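You operate a simulated robot arm through the tools that you are given. There is no shell and no other tool.

Carry out the task below with a simulated robot arm. There is one attempt and no reset: what you move stays moved.

JOB
Put things in order on the top of the wooden table. At the end: the black iron weight stands where the grey spool stood; the orange yarn bobbin stands where the green cloth stood; the green cloth is on the brown board; the grey spool stands where the orange yarn bobbin stood; whatever was shut is shut again. Leave all else as you found it, and nothing knocked over.

Only the result counts: the job must be done as asked and must still hold three seconds after the hand-in. Knocking over, shifting, dropping, spilling or breaking anything else fails it. Flat cloth is picked up by pressing the open fingertips on it (5 to 10 N) and closing them slowly along it; thin cloth reads only 2 to 8 mm in the jaws.

ROBOT AND FRAMES
A 6-joint arm with a two-finger parallel gripper, fixed in place. Base frame: the origin is at the foot of the arm, x ahead of it, y to its left, z up; the work surface is at about z = 0. Units: cm, degrees, N and s.
With the tool pointing down near the work surface it reaches from about 16 to 42 cm from the base axis. Its first joint turns from -66.0 to 66.0 degrees. Payload 1.57 kg.
The tool frame sits at the grasp point between the pads (the TCP): z along the fingers, y along the line on which they close. The tips reach 3 cm beyond it. The gripper opens to 8 cm. The fingers are 1.7 cm wide and 1.2 cm thick; the gripper's body (4 by 8.2 cm) begins 8 cm behind the TCP.
Orientation is that of the tool frame in the base frame, as [roll, pitch, yaw] about the fixed x, y, z axes, in that order (R = Rz(yaw) Ry(pitch) Rx(roll)). With the fingers straight down and closing along the base's y, the tool's x points along the base's -x, its y along +y and its z along -z.

CONTROLS
- The arm moves only by the tool step_arm. Its argument "plan" is a list of rows, each a list of 7 numbers: the gripper command, from -1 (fully open) to 1 (shut), values between in proportion, then the shift along the tool's x, y, z in cm, then the turn, a rotation vector about the tool's x, y, z in degrees. In form: [[jaw, dx, dy, dz, ax, ay, az], ...]. A call has 1 to 20 rows; each row shifts and turns the commanded pose from where the row before left it, along the tool's axes as they then stand. A row lasts 0.2 s, in which the tool goes at most 5 cm and 8.6 degrees; a call with a longer step from one row to the next is refused whole, and so is a gripper value outside its range. A pose out of reach is approached as far as the arm can. The call stops where the force on the tool passes 40 N (or 10 N more than at its start, if that is more) or the arm is blocked; 0.2 s more then pass. Each finger travels about 15.3 cm/s and halts on what it meets, pressing with about 31 N; the grip force reading is that of the motor and also rises with nothing between the fingers. The clock runs only during rows and for 0.2 s after the last one: add rows that do not move to give the fingers time. It gives the time, the measured TCP pose, the force on the tool (base axes), the opening and the grip force at its end, in the units of the frame above (readings bear some noise), with the torque about the TCP (base axes, N m) and any sound that the robot's microphone picked up, and new pictures: "views" is both (left out), scene, wrist or none.
- Cameras (640 x 400 px; columns grow to the right, rows downward): "scene" is fixed at [2.85, -31.47, 42.06]; the picture's right is [0.91, -0.42, 0.00], its down [-0.24, -0.51, -0.82] and it looks along [0.35, 0.75, -0.57] (base axes); focal length 214 px, centre (320, 200). "wrist" rides on the gripper at [7.2, -0.7, -12.2] in the tool frame; the picture's right is [0.09, 1.00, 0.00], its down [-0.84, 0.08, -0.54] and it looks along [-0.54, 0.05, 0.84] (tool axes); focal length 238 px, centre (320, 200). There is no depth. A picture from a camera that has moved, and an enlarged one, comes with that camera's place and axes in the base frame and with its lens. The place of the scene camera against the robot may be out by one fixed shift of up to 1.2 cm in any direction.
- inspect(camera, box): a new picture of the part [left, top, right, bottom] of that camera's present view, enlarged. It takes no simulated time.
- job_done(): hands the job in; it is judged then, once.

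Places have to be worked out from the pictures, the camera data and where the tool is seen. Open the gripper and draw the arm clear of the work before you hand the job in, unless the task says otherwise.

The tools are called after "Emit:" as a command line: name --pt "numbers of a row" for each row, then --argument value for the rest, lists and objects as JSON in quotes. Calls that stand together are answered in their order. step_arm: Moves the arm, as the interface text tells. Its arguments: {"type":"object","properties":{"plan":{"type":"array","items":{"type":"array","items":{"type":"number"}}},"views":{"type":"string","enum":["both","scene","wrist","none"]}},"required":["plan"]} The other tools are called the same way: inspect (camera, box) takes an enlarged picture of a part of a camera's view; job_done () hands the job in.

At the start:

```text
time_s: 0.0
tool_pos: [24.77, 13.03, 24.09]
tool_rot: [180.0, 0.0, -179.9]
ft_force: [0.2, 0.3, 0.0]
torque: [-0.05, 0.0, 0.02]
gripper_width: 7.97
gripper_force: 0.1
```

scene: 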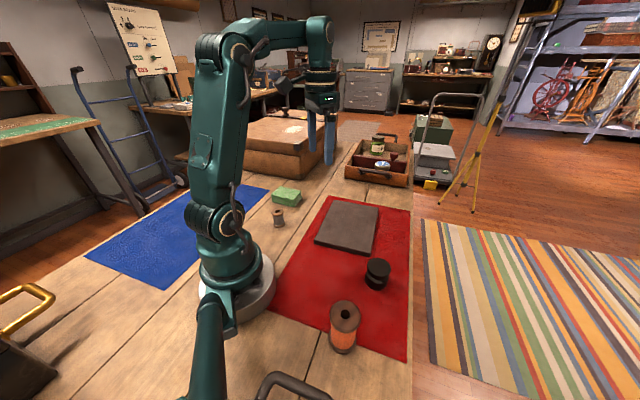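
wrist: 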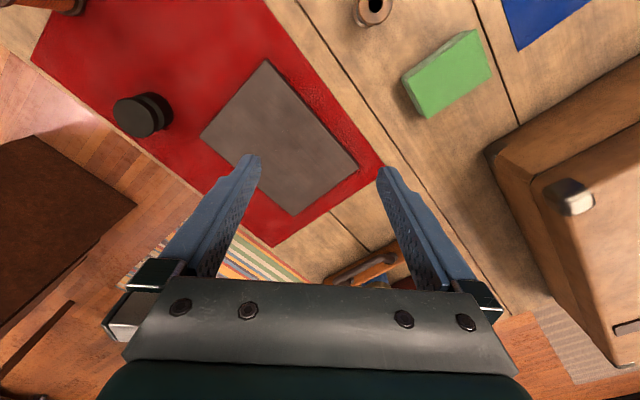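

I begin with enlarged looks at the objects on the table from both cameras, before moving anything.

Emit:
inspect --camera "scene" --box '[240, 170, 340, 250]'

Emit:
inspect --camera "scene" --box '[300, 230, 420, 370]'

Emit:
inspect --camera "wrist" --box '[340, 0, 540, 130]'

Emit:
inspect --camera "scene" --box '[230, 100, 430, 210]'

```text
5.00 times, centred on (290, 210) of scene
camera zoom: at [2.85, -31.47, 42.06], right [0.91, -0.42, 0.0], down [-0.24, -0.51, -0.82], along [0.35, 0.75, -0.57], focal length 1072 px, centre (470, 150)
```

zoom: 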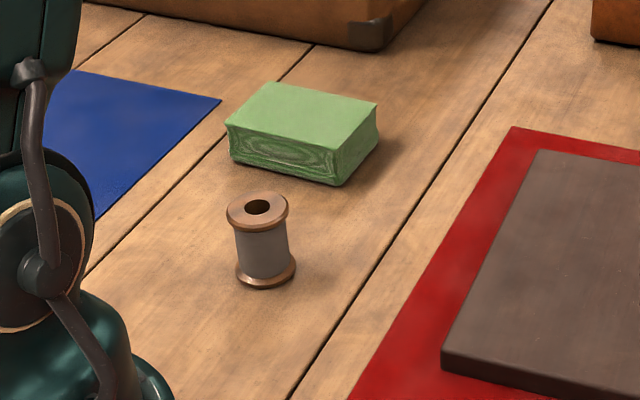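

```text
2.86 times, centred on (360, 300) of scene
camera zoom: at [2.85, -31.47, 42.06], right [0.91, -0.42, 0.0], down [-0.24, -0.51, -0.82], along [0.35, 0.75, -0.57], focal length 613 px, centre (206, -86)
```

zoom: 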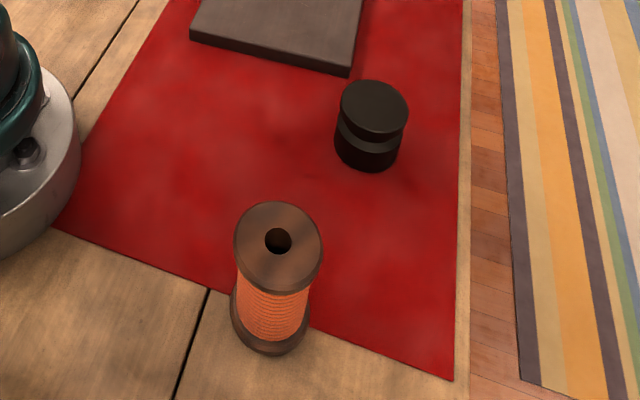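

```text
3.08 times, centred on (440, 65) of wrist
camera zoom: at [17.58, 12.32, 36.28], right [-0.09, 1.0, 0.0], down [0.84, 0.08, 0.54], along [0.54, 0.05, -0.84], focal length 733 px, centre (-49, 615)
```

zoom: 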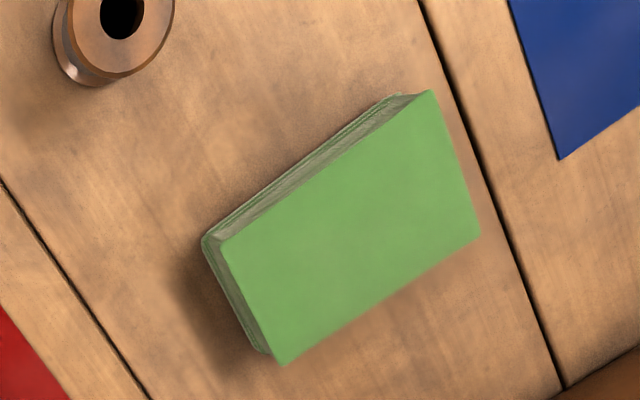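

```text
3.20 times, centred on (330, 155) of scene
camera zoom: at [2.85, -31.47, 42.06], right [0.91, -0.42, 0.0], down [-0.24, -0.51, -0.82], along [0.35, 0.75, -0.57], focal length 686 px, centre (288, 344)
```

zoom: 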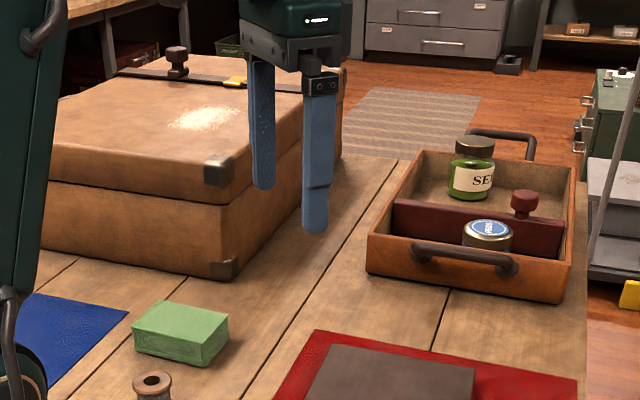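

The cloth is a folded pad about 8.4 x 6 x 3 cm near (19.4, 28.6), with its long side at roughly 132°. I now move the arm across, high up, to view the bobbin and the weight from above for accurate places.

Emit:
step_arm --pt "-1 0.5 -4 -0.4 0 0 0" --pt "-1 0.5 -4 -0.4 0 0 0" --pt "-1 0.5 -4 -0.4 0 0 0" --pt "-1 0.5 -4 -0.4 0 0 0" --pt "-1 0.5 -4 -0.4 0 0 0" --pt "-1 0 0 0 0 0 0" --views "both"

```text
time_s: 1.4
tool_pos: [22.35, -7.13, 26.06]
tool_rot: [179.9, -0.1, -180.0]
ft_force: [0.6, -0.6, 0.7]
torque: [-0.01, 0.0, -0.03]
gripper_width: 7.97
gripper_force: 0.1
camera wrist: at [15.06, -7.76, 38.33], right [-0.09, 1.0, 0.0], down [0.84, 0.08, 0.54], along [0.54, 0.05, -0.84], focal length 238 px, centre (320, 200)
```

scene: 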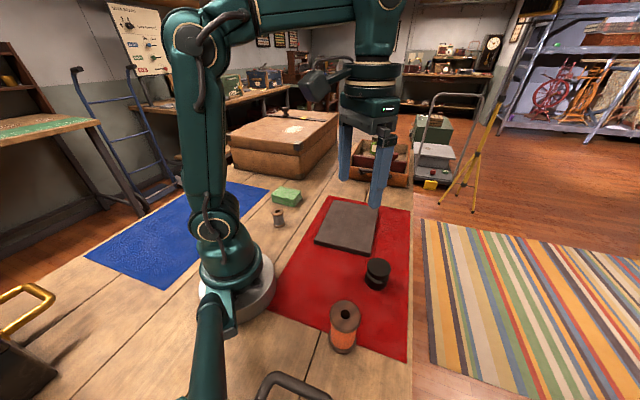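
wrist: 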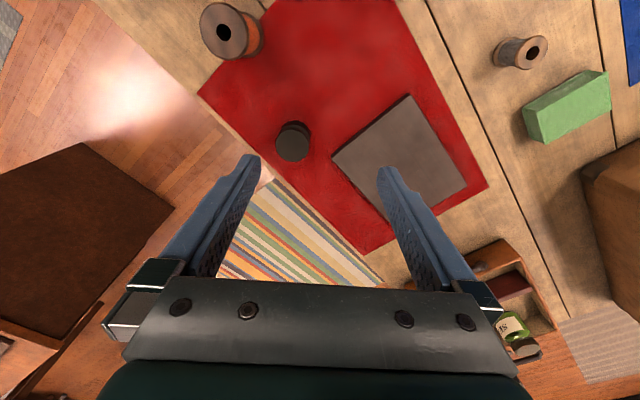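

All objects are visible in the wrist view now. I enlarge each to measure places.

Emit:
inspect --camera "wrist" --box '[180, 0, 280, 80]'

Emit:
inspect --camera "wrist" --box '[250, 100, 350, 180]'

Emit:
inspect --camera "wrist" --box '[480, 20, 620, 150]'

Emit:
inspect --camera "wrist" --box '[320, 80, 480, 240]'

```text
5.00 times, centred on (230, 40) of wrist
camera zoom: at [15.06, -7.76, 38.33], right [-0.09, 1.0, 0.0], down [0.84, 0.08, 0.54], along [0.54, 0.05, -0.84], focal length 1192 px, centre (770, 1000)
```

zoom: 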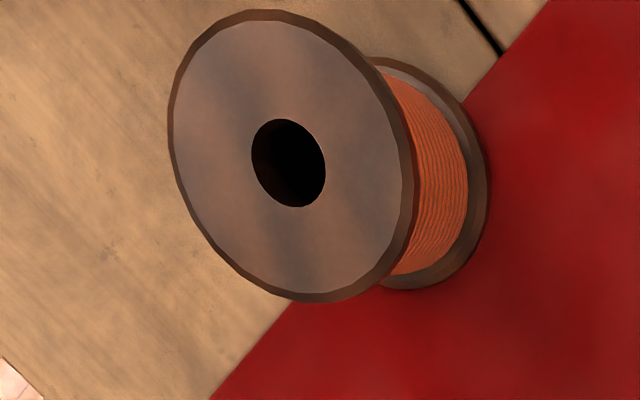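

```text
5.00 times, centred on (300, 140) of wrist
camera zoom: at [15.06, -7.76, 38.33], right [-0.09, 1.0, 0.0], down [0.84, 0.08, 0.54], along [0.54, 0.05, -0.84], focal length 1192 px, centre (420, 500)
```

zoom: 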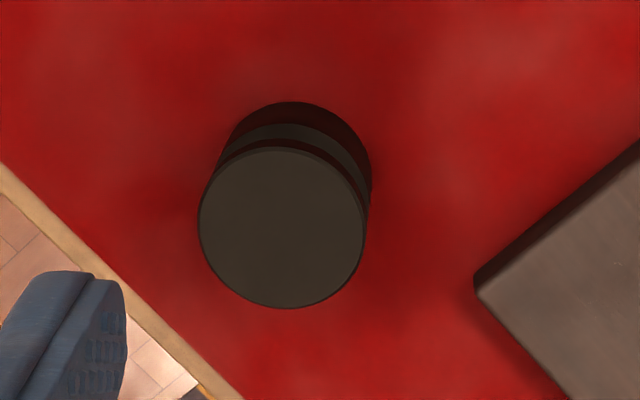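

```text
3.08 times, centred on (550, 85) of wrist
camera zoom: at [15.06, -7.76, 38.33], right [-0.09, 1.0, 0.0], down [0.84, 0.08, 0.54], along [0.54, 0.05, -0.84], focal length 733 px, centre (-388, 554)
```

zoom: 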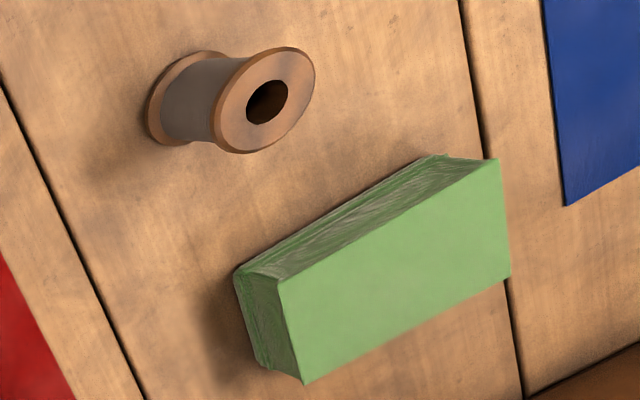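

```text
2.50 times, centred on (400, 160) of wrist
camera zoom: at [15.06, -7.76, 38.33], right [-0.09, 1.0, 0.0], down [0.84, 0.08, 0.54], along [0.54, 0.05, -0.84], focal length 596 px, centre (120, 300)
```

zoom: 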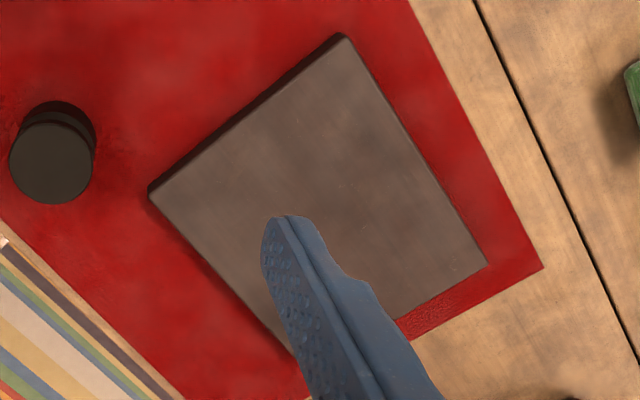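

From two wrist views I judge: bobbin (14.6, -18.0), weight (27.6, -10.6), spool (13.4, 17.7), cloth centre (19.35, 28.65) height about 3.3 with its short axis at ~42°, board centre (31.9, 8.0). I move high to above the cloth, then turn the gripper so it closes along the short axis.

Emit:
step_arm --pt "-1 0.375 4.4725 0.5 0 0 0" --pt "-1 0.375 4.4725 0.5 0 0 0" --pt "-1 0.375 4.4725 0.5 0 0 0" --pt "-1 0.375 4.4725 0.5 0 0 0" --pt "-1 0.375 4.4725 0.5 0 0 0" --pt "-1 0.375 4.4725 0.5 0 0 0" --pt "-1 0.375 4.4725 0.5 0 0 0" --pt "-1 0.375 4.4725 0.5 0 0 0" --pt "-1 0 0 0 0 0 8" --pt "-1 0 0 0 0 0 8" --pt "-1 0 0 0 0 0 8" --pt "-1 0 0 0 0 0 8" --pt "-1 0 0 0 0 0 8" --pt "-1 0 0 0 0 0 8" --pt "-1 0 0 0 0 0 0" --views "both"

```text
time_s: 4.6
tool_pos: [19.25, 28.82, 22.0]
tool_rot: [180.0, 0.1, 131.9]
ft_force: [0.9, 0.1, -0.5]
torque: [0.04, 0.0, 0.02]
gripper_width: 8.01
gripper_force: 0.1
camera wrist: at [13.97, 33.68, 34.25], right [0.68, 0.73, 0.0], down [0.62, -0.57, 0.54], along [0.4, -0.37, -0.84], focal length 238 px, centre (320, 200)
```

scene: 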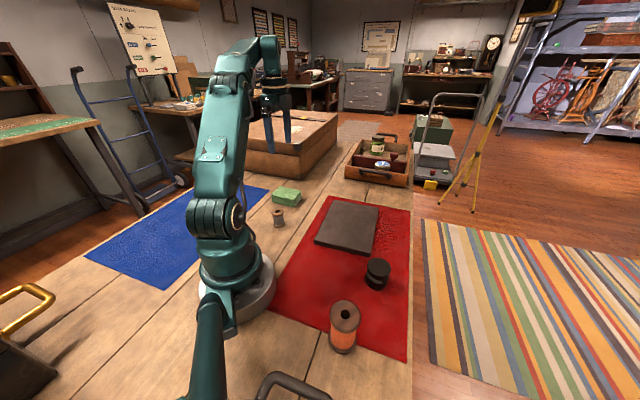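
wrist: 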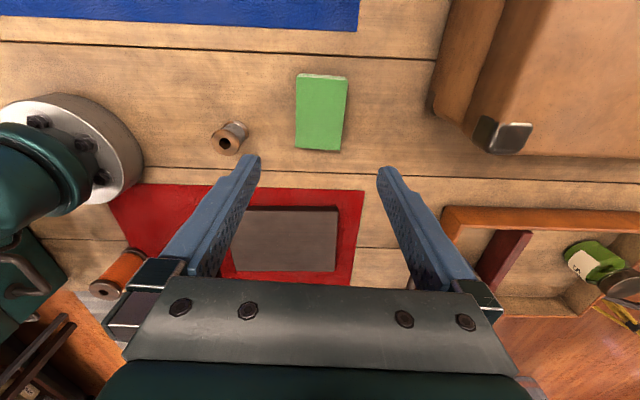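

The pose was reached with the right yaw (tool closing axis at 42°). I enlarge the cloth and the spool from here.

Emit:
inspect --camera "wrist" --box '[270, 60, 370, 160]'

Emit:
inspect --camera "wrist" --box '[195, 105, 265, 165]'

Emit:
inspect --camera "wrist" --box '[210, 180, 370, 300]'

```text
4.00 times, centred on (320, 110) of wrist
camera zoom: at [13.97, 33.68, 34.25], right [0.68, 0.73, 0.0], down [0.62, -0.57, 0.54], along [0.4, -0.37, -0.84], focal length 953 px, centre (320, 560)
```

zoom: 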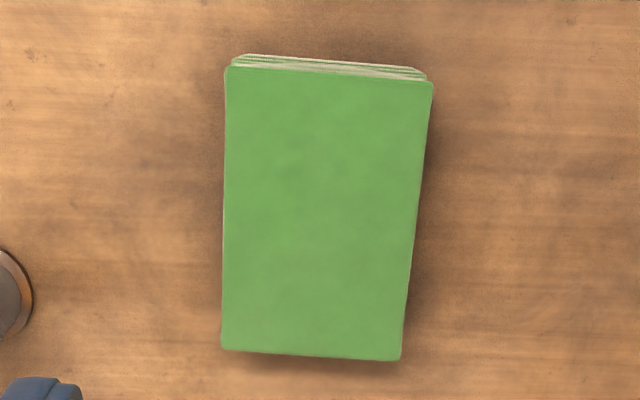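

```text
6.67 times, centred on (230, 135) of wrist
camera zoom: at [13.97, 33.68, 34.25], right [0.68, 0.73, 0.0], down [0.62, -0.57, 0.54], along [0.4, -0.37, -0.84], focal length 1589 px, centre (920, 633)
```

zoom: 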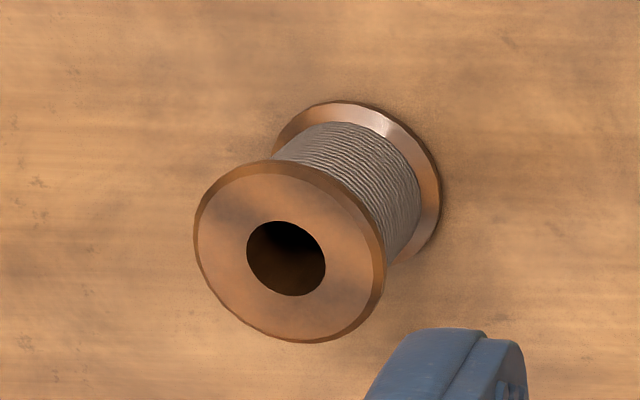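

```text
3.33 times, centred on (290, 240) of wrist
camera zoom: at [13.97, 33.68, 34.25], right [0.68, 0.73, 0.0], down [0.62, -0.57, 0.54], along [0.4, -0.37, -0.84], focal length 794 px, centre (420, 67)
```

zoom: 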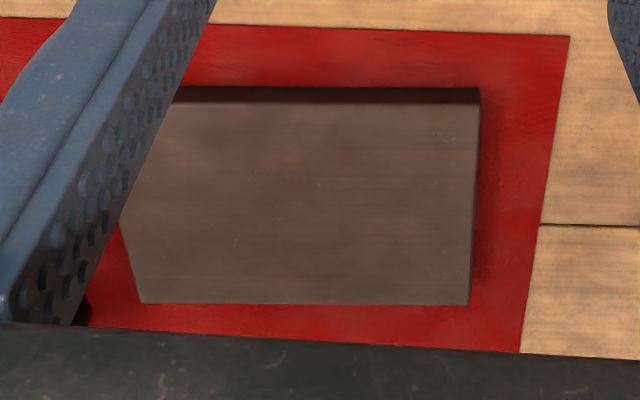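

The cloth centre works out at (19.43, 28.6), short axis at 43.4°, about 6 cm wide. I correct the position slightly and descend to just above it to check the finger alignment.

Emit:
step_arm --pt "-1 -0.26 -0.03 2 0 0 -1.5" --pt "-1 0 0 4 0 0 0" --pt "-1 0 0 4 0 0 0" --pt "-1 0 0 4 0 0 0" --pt "-1 0 0 0 0 0 0" --views "both"

```text
time_s: 5.8
tool_pos: [19.41, 28.45, 7.97]
tool_rot: [-180.0, 0.0, 133.5]
ft_force: [0.0, 0.4, 0.1]
torque: [0.01, 0.02, 0.02]
gripper_width: 8.02
gripper_force: 0.1
camera wrist: at [13.97, 33.25, 20.21], right [0.66, 0.75, 0.0], down [0.63, -0.55, 0.54], along [0.41, -0.36, -0.84], focal length 238 px, centre (320, 200)
```

scene: 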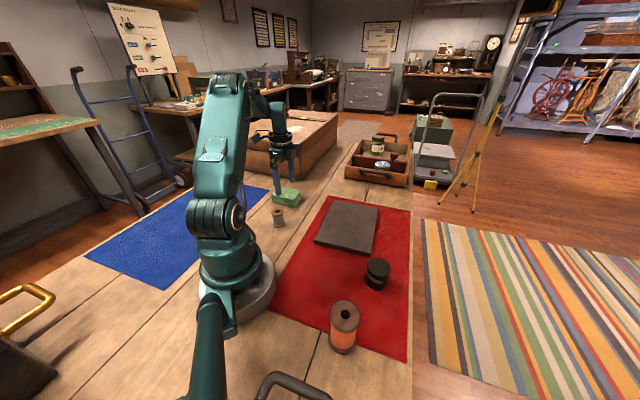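
wrist: 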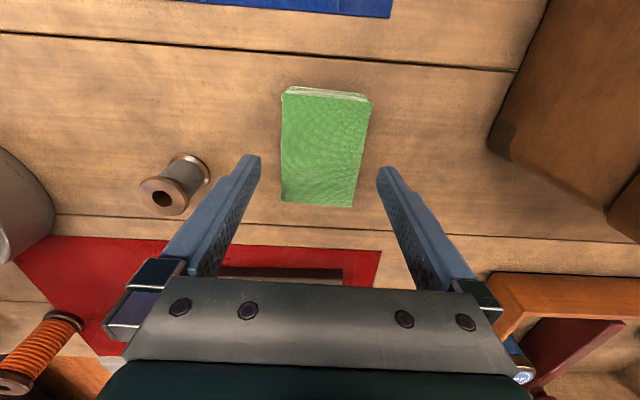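

The cloth is centred between the fingers (computed centre (19.4, 28.6)). I lower to TCP z of about 3.6 and read the forces.

Emit:
step_arm --pt "-1 0 0 1.6 0 0 0" --pt "-1 0 0 1.4 0 0 0" --pt "-1 0 0 1.4 0 0 0" --pt "-1 0 0 0 0 0 0" --views "both"

```text
time_s: 6.8
tool_pos: [19.31, 28.46, 3.63]
tool_rot: [179.9, 0.0, 133.5]
ft_force: [0.0, -0.2, -0.3]
torque: [0.02, -0.03, 0.01]
gripper_width: 7.98
gripper_force: 0.1
camera wrist: at [13.92, 33.3, 15.84], right [0.66, 0.75, 0.0], down [0.63, -0.55, 0.54], along [0.41, -0.36, -0.84], focal length 238 px, centre (320, 200)
```

scene: 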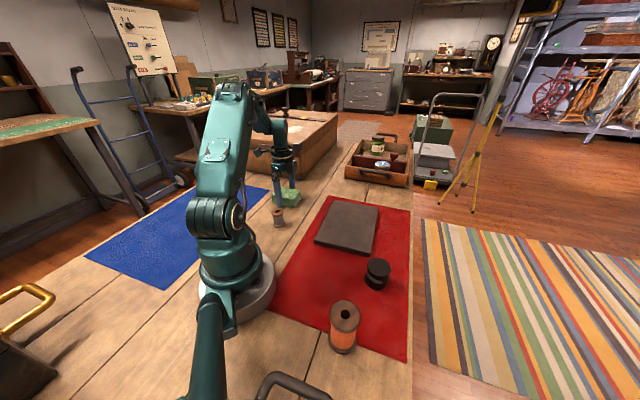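
wrist: 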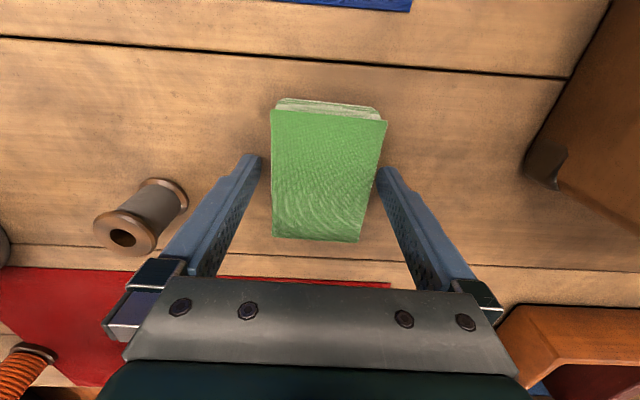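

No contact; the fingers straddle the cloth. I close gradually on its sides.

Emit:
step_arm --pt "-0.7 0 0 0 0 0 0" --pt "-0.55 0 0 0 0 0 0" --pt "-0.45 0 0 0 0 0 0" --pt "-0.35 0 0 0 0 0 0" --pt "-0.25 0 0 0 0 0 0" --views "wrist"

```text
time_s: 8.0
tool_pos: [19.33, 28.63, 3.66]
tool_rot: [-180.0, 0.0, 133.5]
ft_force: [0.1, 0.4, 0.6]
torque: [0.01, 0.04, -0.03]
gripper_width: 6.08
gripper_force: 30.2
camera wrist: at [13.92, 33.3, 15.87], right [0.66, 0.75, 0.0], down [0.63, -0.55, 0.54], along [0.41, -0.36, -0.84], focal length 238 px, centre (320, 200)
```

wrist: 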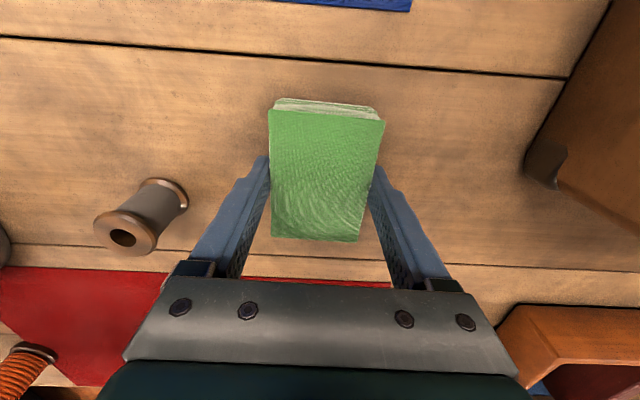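

The cloth is held at 6.08 cm with 30 N. I lift it a little first, then up to about z = 14.

Emit:
step_arm --pt "-0.25 0 0 -1 0 0 0" --pt "-0.25 0 0 -1.4 0 0 0" --pt "-0.25 0 0 -4 0 0 0" --pt "-0.25 0 0 -4 0 0 0" --pt "-0.25 0 0 0 0 0 0" --views "both"

```text
time_s: 9.2
tool_pos: [19.54, 28.63, 14.14]
tool_rot: [180.0, 0.0, 133.6]
ft_force: [0.4, 0.4, -1.1]
torque: [0.0, 0.02, 0.01]
gripper_width: 6.08
gripper_force: 30.5
camera wrist: at [14.03, 33.27, 26.3], right [0.66, 0.75, 0.0], down [0.63, -0.55, 0.54], along [0.41, -0.36, -0.84], focal length 238 px, centre (320, 200)
```

scene: 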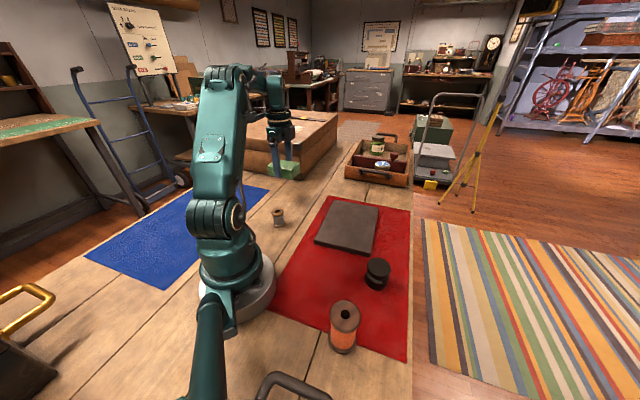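
wrist: 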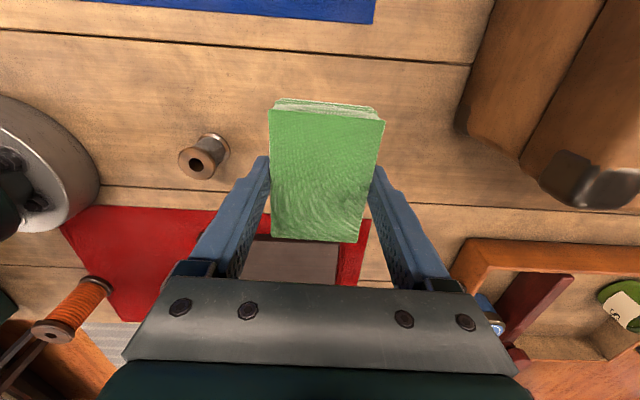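

The cloth hangs firmly in the jaws. I carry it to above the board centre near (31.6, 7.9).

Emit:
step_arm --pt "-0.25 -2 -0.46 0 0 0 0" --pt "-0.25 -3.9 -0.9 0 0 0 0" --pt "-0.25 -3.9 -0.9 0 0 0 0" --pt "-0.25 -3.9 -0.9 0 0 0 0" --pt "-0.25 -3.9 -0.9 0 0 0 0" --pt "-0.25 -3.9 -0.9 0 0 0 0" --pt "-0.25 -1.9 -0.44 0 0 0 0" --pt "-0.25 0 0 0 0 0 0" --pt "-0.25 0 0 0 0 0 0" --views "both"

```text
time_s: 11.2
tool_pos: [31.62, 7.86, 13.92]
tool_rot: [180.0, -0.1, 133.4]
ft_force: [0.1, -0.2, -0.4]
torque: [0.0, -0.01, -0.02]
gripper_width: 6.1
gripper_force: 31.4
camera wrist: at [26.14, 12.57, 26.29], right [0.66, 0.75, 0.0], down [0.63, -0.55, 0.54], along [0.41, -0.36, -0.84], focal length 238 px, centre (320, 200)
```

scene: 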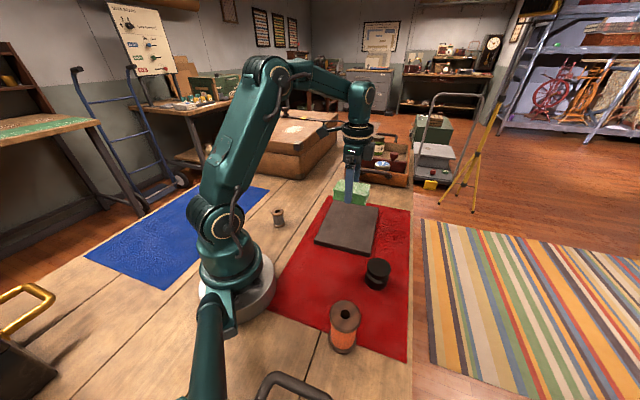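
wrist: 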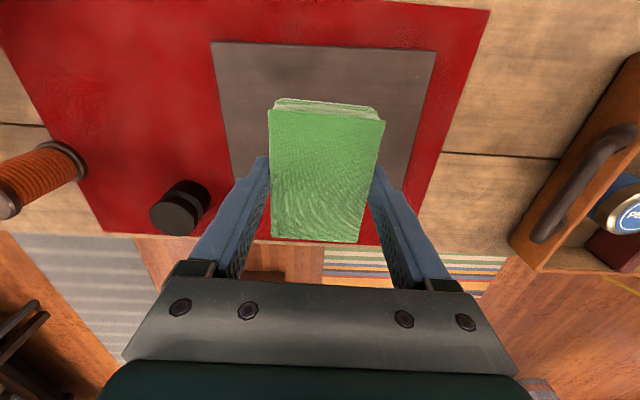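

The cloth is over the middle of the board. With the board about 1.6 cm thick, touch-down should come at TCP z ≈ 5.2; I lower to 5.9 first.

Emit:
step_arm --pt "-0.25 0 0 3 0 0 0" --pt "-0.25 0 0 3 0 0 0" --pt "-0.25 0 0 1.5 0 0 0" --pt "-0.25 0 0 0.6 0 0 0" --pt "-0.25 0 0 0 0 0 0" --views "scene"

Emit:
inspect --camera "scene" --box '[300, 170, 420, 270]'

```text
time_s: 12.4
tool_pos: [31.47, 7.79, 6.02]
tool_rot: [-179.9, 0.0, 133.5]
ft_force: [-0.6, -0.2, -0.7]
torque: [0.02, 0.03, -0.04]
gripper_width: 6.11
gripper_force: 31.2
```

scene: 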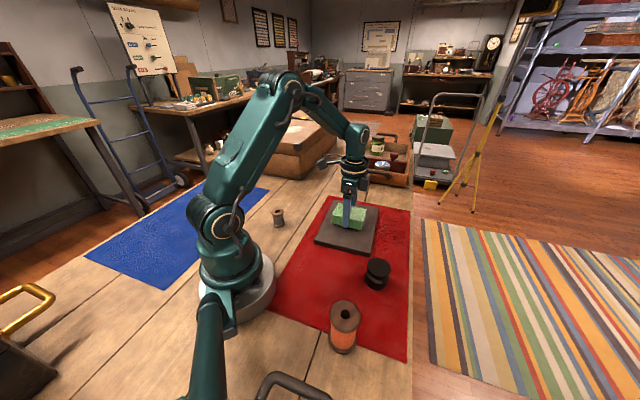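

```text
4.00 times, centred on (360, 220) of scene
camera zoom: at [2.85, -31.47, 42.06], right [0.91, -0.42, 0.0], down [-0.24, -0.51, -0.82], along [0.35, 0.75, -0.57], focal length 858 px, centre (160, 120)
```

zoom: 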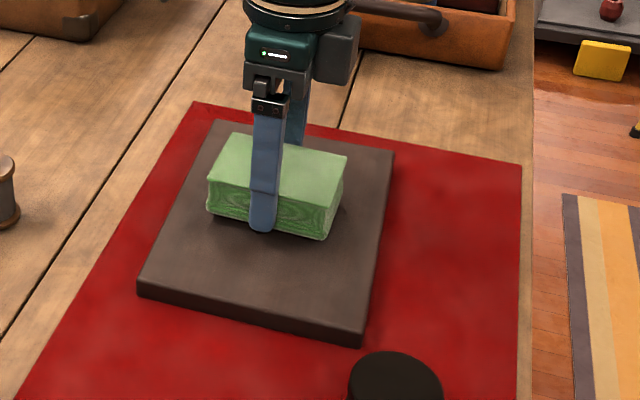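

The cloth hovers just above the board. I lower in small steps watching the force.

Emit:
step_arm --pt "-0.25 0 0 0.25 0 0 0" --pt "-0.25 0 0 0.2 0 0 0" --pt "-0.25 0 0 0 0 0 0" --views "none"

```text
time_s: 13.2
tool_pos: [31.58, 7.85, 5.46]
tool_rot: [180.0, 0.0, 133.5]
ft_force: [0.5, 0.0, 0.4]
torque: [-0.03, 0.01, -0.02]
gripper_width: 6.07
gripper_force: 31.1
```

No contact yet at z = 5.46; two further small steps.

Emit:
step_arm --pt "-0.25 0 0 0.15 0 0 0" --pt "-0.25 0 0 0 0 0 0" --views "none"

Emit:
inspect --camera "scene" --box '[330, 190, 400, 240]'

```text
time_s: 13.8
tool_pos: [31.6, 7.83, 5.48]
tool_rot: [-180.0, 0.2, 133.5]
ft_force: [-4.0, -1.8, 16.6]
torque: [-0.02, 0.24, -0.04]
gripper_width: 6.09
gripper_force: 30.9
```

```text
8.00 times, centred on (365, 215) of scene
camera zoom: at [2.84, -31.47, 42.06], right [0.91, -0.42, 0.0], down [-0.24, -0.51, -0.82], along [0.35, 0.75, -0.57], focal length 1716 px, centre (-40, 80)
```

zoom: 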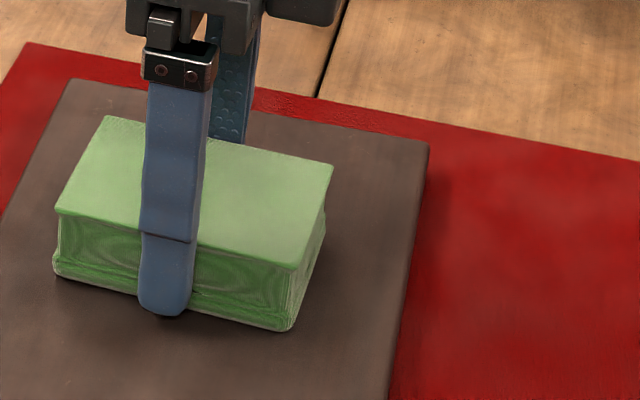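

Contact (16.6 N upward) at z ≈ 5.47. I ease off 0.1 cm and open the fingers.

Emit:
step_arm --pt "-0.25 0 0 -0.1 0 0 0" --pt "-0.45 0 0 0 0 0 0" --pt "-0.6 0 0 0 0 0 0" --pt "-0.8 0 0 0 0 0 0" --pt "-1 0 0 0 0 0 0" --pt "-1 0 0 0 0 0 0" --views "wrist"

```text
time_s: 15.2
tool_pos: [31.58, 7.9, 5.47]
tool_rot: [-180.0, 0.0, 133.5]
ft_force: [-0.9, 0.0, 0.0]
torque: [-0.02, 0.0, -0.01]
gripper_width: 8.01
gripper_force: 0.2
camera wrist: at [26.14, 12.59, 17.7], right [0.66, 0.75, 0.0], down [0.63, -0.55, 0.54], along [0.41, -0.36, -0.84], focal length 238 px, centre (320, 200)
```

wrist: 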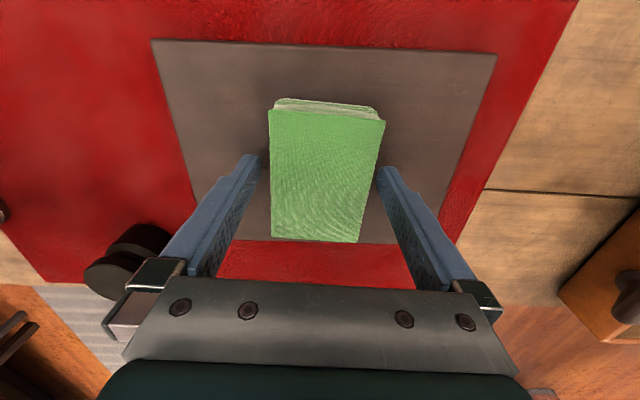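

The cloth lies in the middle of the board. I rise to z = 20 and go over toward the bobbin, keeping the same yaw.

Emit:
step_arm --pt "-1 0 0 -2 0 0 0" --pt "-1 0 0 -4 0 0 0" --pt "-1 0 0 -4 0 0 0" --pt "-1 0 0 -4.6 0 0 0" --pt "-1 -1.012 -4.306 0 0 0 0" --pt "-1 -1.012 -4.306 0 0 0 0" --pt "-1 -1.012 -4.306 0 0 0 0" --pt "-1 -1.012 -4.306 0 0 0 0" --pt "-1 -1.012 -4.306 0 0 0 0" --pt "-1 -1.012 -4.306 0 0 0 0" --pt "-1 -1.012 -4.306 0 0 0 0" --pt "-1 0 0 0 0 0 0" --views "both"

```text
time_s: 17.8
tool_pos: [14.56, -18.12, 20.12]
tool_rot: [-179.9, 0.0, 133.5]
ft_force: [0.7, -0.2, -0.7]
torque: [0.01, 0.0, -0.01]
gripper_width: 8.01
gripper_force: 0.1
camera wrist: at [9.15, -13.39, 32.31], right [0.66, 0.75, 0.0], down [0.63, -0.55, 0.54], along [0.41, -0.36, -0.84], focal length 238 px, centre (320, 200)
```

scene: 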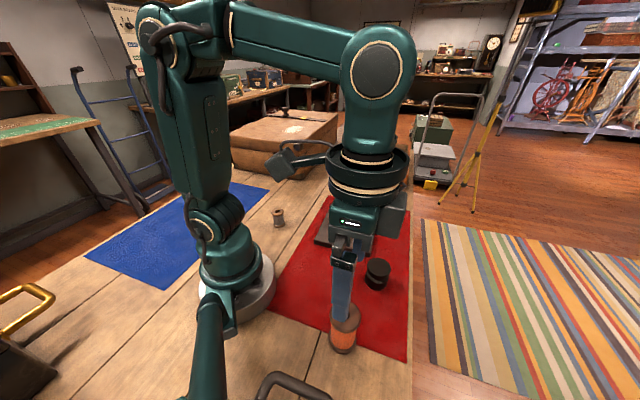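
wrist: 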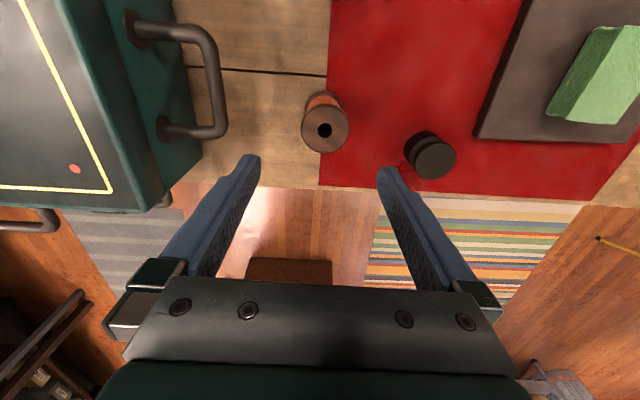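

The bobbin sits between the fingers below; a teal toolbox with a handle is to the left, seemingly a few cm clear. I enlarge to measure the bobbin and the handle gap.

Emit:
inspect --camera "wrist" --box '[280, 80, 370, 170]'

Emit:
inspect --camera "scene" --box '[240, 300, 400, 400]'

Emit:
inspect --camera "wrist" --box '[0, 0, 260, 240]'

```text
4.44 times, centred on (325, 125) of wrist
camera zoom: at [9.15, -13.39, 32.31], right [0.66, 0.75, 0.0], down [0.63, -0.55, 0.54], along [0.41, -0.36, -0.84], focal length 1059 px, centre (298, 533)
```

zoom: 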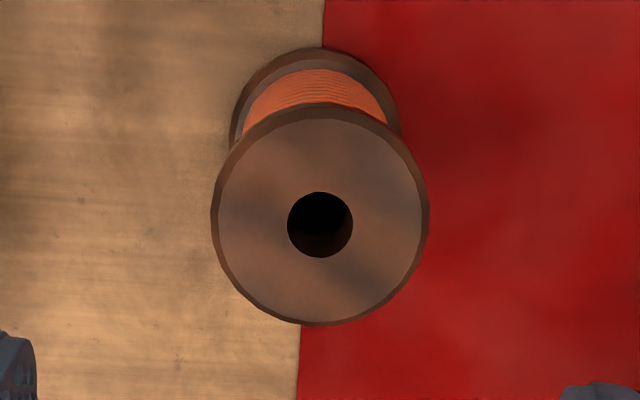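

```text
4.00 times, centred on (320, 350) of scene
camera zoom: at [2.85, -31.47, 42.06], right [0.91, -0.42, 0.0], down [-0.24, -0.51, -0.82], along [0.35, 0.75, -0.57], focal length 858 px, centre (320, -400)
```

zoom: 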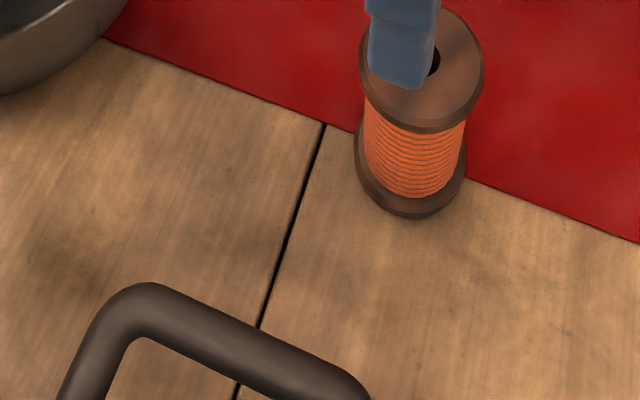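

```text
1.67 times, centred on (130, 120) of wrist
camera zoom: at [9.15, -13.39, 32.31], right [0.66, 0.75, 0.0], down [0.63, -0.55, 0.54], along [0.41, -0.36, -0.84], focal length 397 px, centre (637, 333)
```

zoom: 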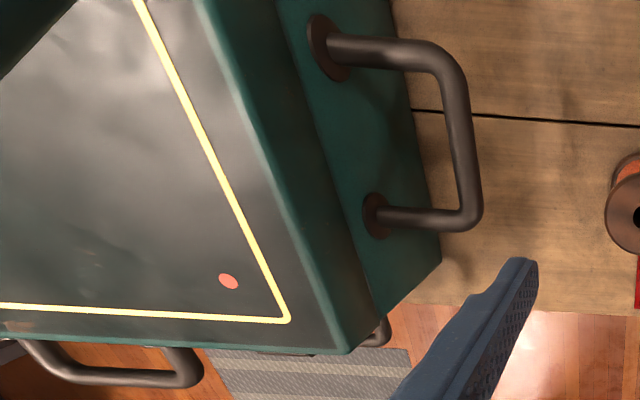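

The toolbox handle is about 10 cm from the bobbin along the closing line, so there is room. I put the bobbin at about (14.7, -17.7), height 8–9; I correct and descend to z = 13 for a closer check.

Emit:
step_arm --pt "-1 0.16 0.29 2 0 0 0" --pt "-1 0 0 3 0 0 0" --pt "-1 0 0 2 0 0 0" --pt "-1 0 0 0 0 0 0" --views "both"

Emit:
inspect --camera "wrist" --box '[250, 90, 400, 220]'

Emit:
inspect --camera "scene" --box '[270, 230, 420, 400]'

```text
time_s: 18.8
tool_pos: [14.68, -17.85, 13.07]
tool_rot: [180.0, 0.0, 133.5]
ft_force: [0.2, 0.5, -0.1]
torque: [0.01, 0.0, -0.03]
gripper_width: 8.01
gripper_force: 0.0
camera wrist: at [9.25, -13.06, 25.27], right [0.66, 0.75, 0.0], down [0.63, -0.55, 0.54], along [0.41, -0.36, -0.84], focal length 238 px, centre (320, 200)
```

scene: 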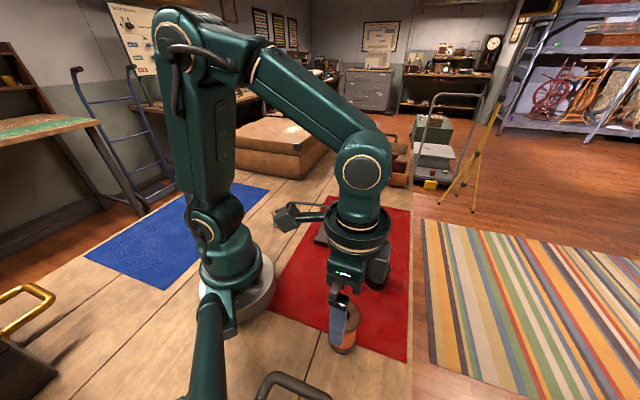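
wrist: 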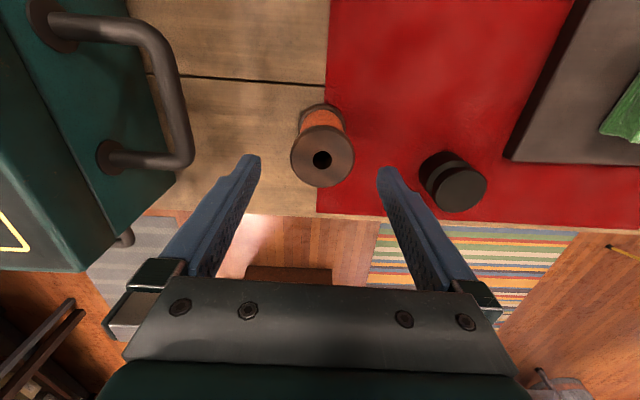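

```text
3.08 times, centred on (325, 155) of wrist
camera zoom: at [9.25, -13.06, 25.27], right [0.66, 0.75, 0.0], down [0.63, -0.55, 0.54], along [0.41, -0.36, -0.84], focal length 733 px, centre (305, 338)
```

zoom: 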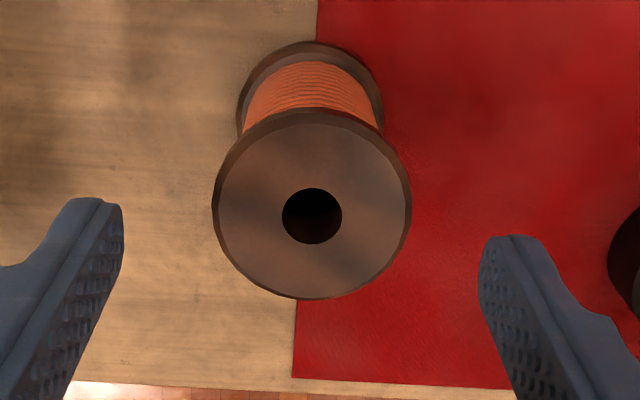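

```text
2.35 times, centred on (345, 315) of scene
camera zoom: at [2.85, -31.47, 42.06], right [0.91, -0.42, 0.0], down [-0.24, -0.51, -0.82], along [0.35, 0.75, -0.57], focal length 505 px, centre (261, -71)
```

zoom: 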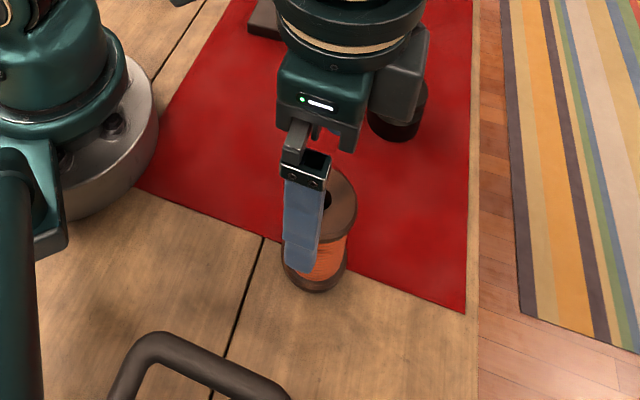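

The bobbin resolves to about (14.67, -17.63) with height ≈ 8.5, flange ≈ 4.9 cm; fingers are aligned. Before descending I look at the shape of the finger pads to choose the grip height.

Emit:
inspect --camera "wrist" --box '[360, 150, 500, 300]'

Emit:
inspect --camera "scene" --box '[310, 250, 380, 360]'

```text
2.67 times, centred on (430, 225) of wrist
camera zoom: at [9.25, -13.06, 25.27], right [0.66, 0.75, 0.0], down [0.63, -0.55, 0.54], along [0.41, -0.36, -0.84], focal length 636 px, centre (27, 133)
```

zoom: 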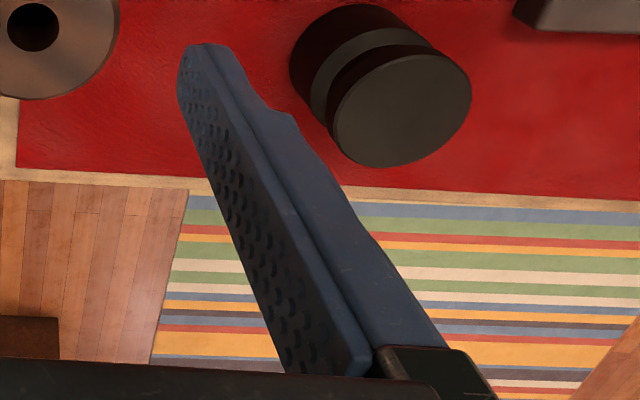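

```text
3.64 times, centred on (345, 305) of scene
camera zoom: at [2.85, -31.47, 42.06], right [0.91, -0.42, 0.0], down [-0.24, -0.51, -0.82], along [0.35, 0.75, -0.57], focal length 780 px, centre (229, -182)
```

zoom: 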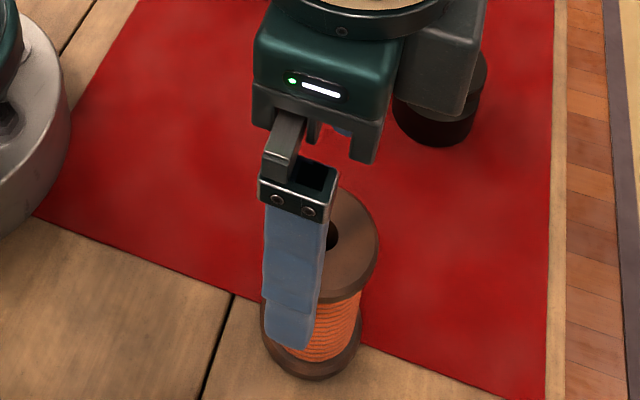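

The pads are flat over the whole finger length, so both flanges will be gripped. I descend to z ≈ 3.8, straddling the bobbin.

Emit:
step_arm --pt "-1 0 0 2.5 0 0 0" --pt "-1 0 0 2.5 0 0 0" --pt "-1 0 0 2.5 0 0 0" --pt "-1 0 0 1.8 0 0 0" --pt "-1 0 0 0 0 0 0" --views "both"

```text
time_s: 20.0
tool_pos: [14.6, -17.73, 3.79]
tool_rot: [179.9, 0.1, 133.5]
ft_force: [-0.6, -1.1, -0.2]
torque: [0.02, -0.01, -0.02]
gripper_width: 8.0
gripper_force: 0.1
camera wrist: at [9.2, -13.03, 15.99], right [0.66, 0.75, 0.0], down [0.63, -0.55, 0.54], along [0.41, -0.36, -0.84], focal length 238 px, centre (320, 200)
```

scene: 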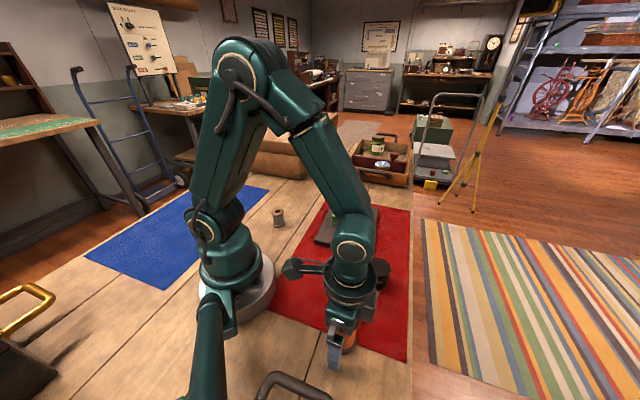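
wrist: 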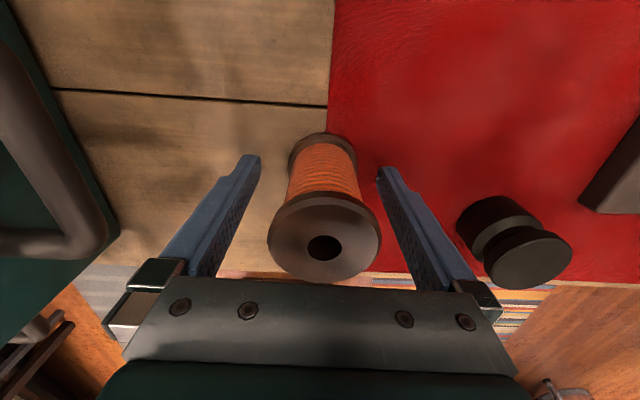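

The bobbin stands centred between the pads without contact. I close gradually on its flanges.

Emit:
step_arm --pt "-0.7 0 0 0 0 0 0" --pt "-0.5 0 0 0 0 0 0" --pt "-0.35 0 0 0 0 0 0" --pt "-0.25 0 0 0 0 0 0" --pt "-0.15 0 0 0 0 0 0" --pt "-0.05 0 0 0 0 0 0" --pt "-0.05 0 0 0 0 0 0" --views "wrist"

```text
time_s: 21.6
tool_pos: [14.63, -17.78, 3.86]
tool_rot: [179.9, 0.0, 133.5]
ft_force: [-0.1, -0.9, 1.5]
torque: [-0.05, 0.02, 0.01]
gripper_width: 5.1
gripper_force: 31.3
camera wrist: at [9.21, -13.04, 16.01], right [0.66, 0.75, 0.0], down [0.63, -0.55, 0.54], along [0.41, -0.36, -0.84], focal length 238 px, centre (320, 200)
```

wrist: 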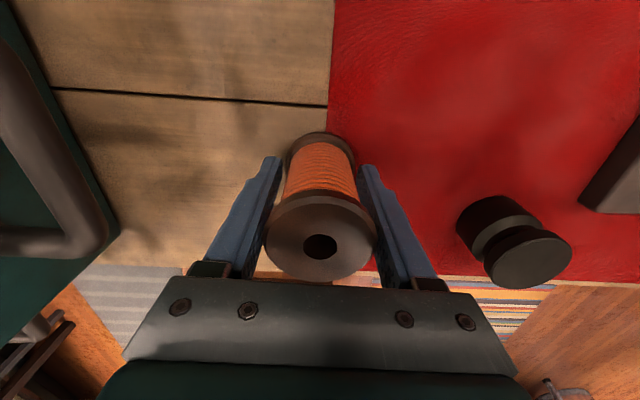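

Gripped at 5.1 cm with 31 N. I lift it straight up to z ≈ 16 and check.

Emit:
step_arm --pt "-0.05 0 0 -1 0 0 0" --pt "-0.05 0 0 -2 0 0 0" --pt "-0.05 0 0 -3 0 0 0" --pt "-0.05 0 0 -3 0 0 0" --pt "-0.05 0 0 -3.2 0 0 0" --pt "-0.05 0 0 0 0 0 0" --views "both"

```text
time_s: 23.0
tool_pos: [14.68, -17.72, 16.06]
tool_rot: [-179.9, 0.0, 133.6]
ft_force: [0.6, 1.3, 0.6]
torque: [0.0, 0.02, -0.03]
gripper_width: 4.69
gripper_force: 30.9
camera wrist: at [9.29, -13.05, 28.28], right [0.66, 0.75, 0.0], down [0.63, -0.55, 0.54], along [0.41, -0.36, -0.84], focal length 238 px, centre (320, 200)
```

scene: 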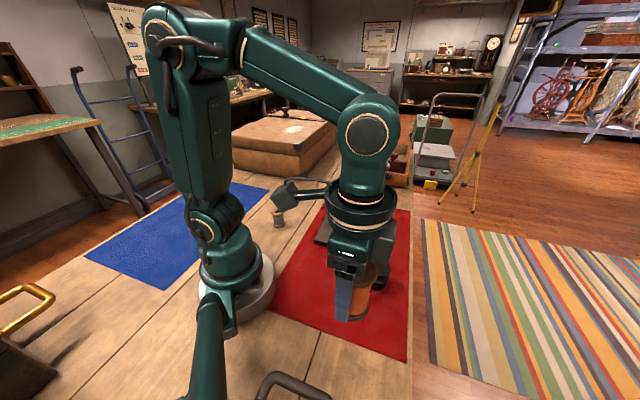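
wrist: 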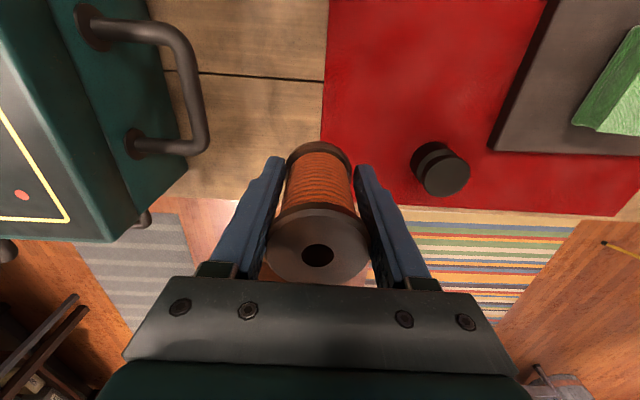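

The opening fell from 5.1 to 4.69 cm during the lift, so the bobbin shifted somehow in the jaws. I look closely before carrying it on.

Emit:
inspect --camera "wrist" --box '[230, 120, 410, 300]'

Emit:
inspect --camera "scene" --box '[310, 230, 410, 340]'

```text
2.22 times, centred on (320, 210) of wrist
camera zoom: at [9.29, -13.05, 28.28], right [0.66, 0.75, 0.0], down [0.63, -0.55, 0.54], along [0.41, -0.36, -0.84], focal length 530 px, centre (320, 178)
```

zoom: 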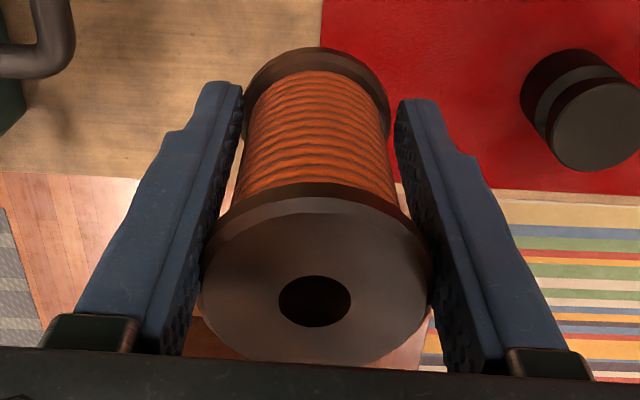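

```text
3.64 times, centred on (360, 285) of scene
camera zoom: at [2.85, -31.47, 42.06], right [0.91, -0.42, 0.0], down [-0.24, -0.51, -0.82], along [0.35, 0.75, -0.57], focal length 780 px, centre (174, -109)
```

zoom: 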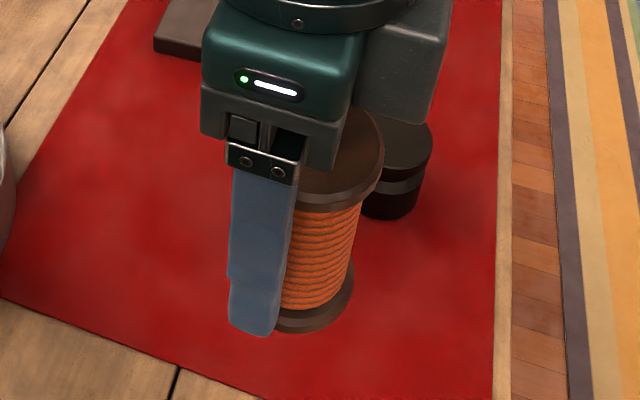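

The bobbin seems to have slid ~1 cm away from the camera side (tool -x) and ~0.5 cm down in the jaws. I wait briefly to see whether the hold is steady.

Emit:
step_arm --pt "-0.05 0 0 0 0 0 0" --pt "-0.05 0 0 0 0 0 0" --views "wrist"

Emit:
inspect --camera "wrist" --box '[230, 120, 410, 300]'

```text
time_s: 23.6
tool_pos: [14.71, -17.8, 16.07]
tool_rot: [-180.0, 0.0, 133.5]
ft_force: [-0.2, 0.0, -0.5]
torque: [-0.03, 0.0, 0.0]
gripper_width: 4.68
gripper_force: 30.4
camera wrist: at [9.29, -13.05, 28.24], right [0.66, 0.75, 0.0], down [0.63, -0.55, 0.54], along [0.41, -0.36, -0.84], focal length 238 px, centre (320, 200)
```

wrist: 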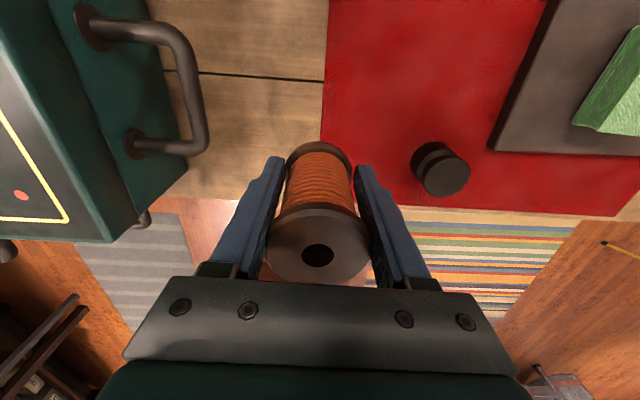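

```text
2.22 times, centred on (320, 210) of wrist
camera zoom: at [9.29, -13.05, 28.24], right [0.66, 0.75, 0.0], down [0.63, -0.55, 0.54], along [0.41, -0.36, -0.84], focal length 530 px, centre (320, 178)
```

zoom: 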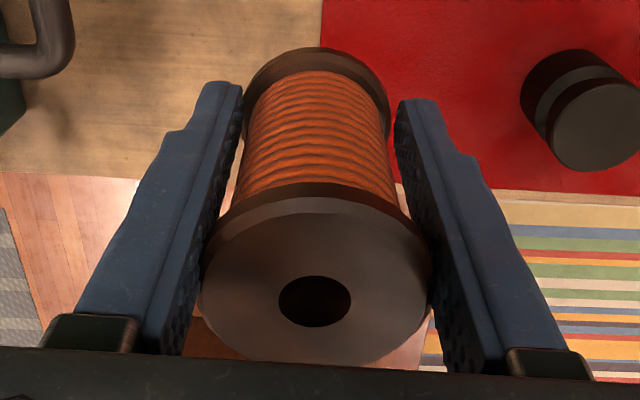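

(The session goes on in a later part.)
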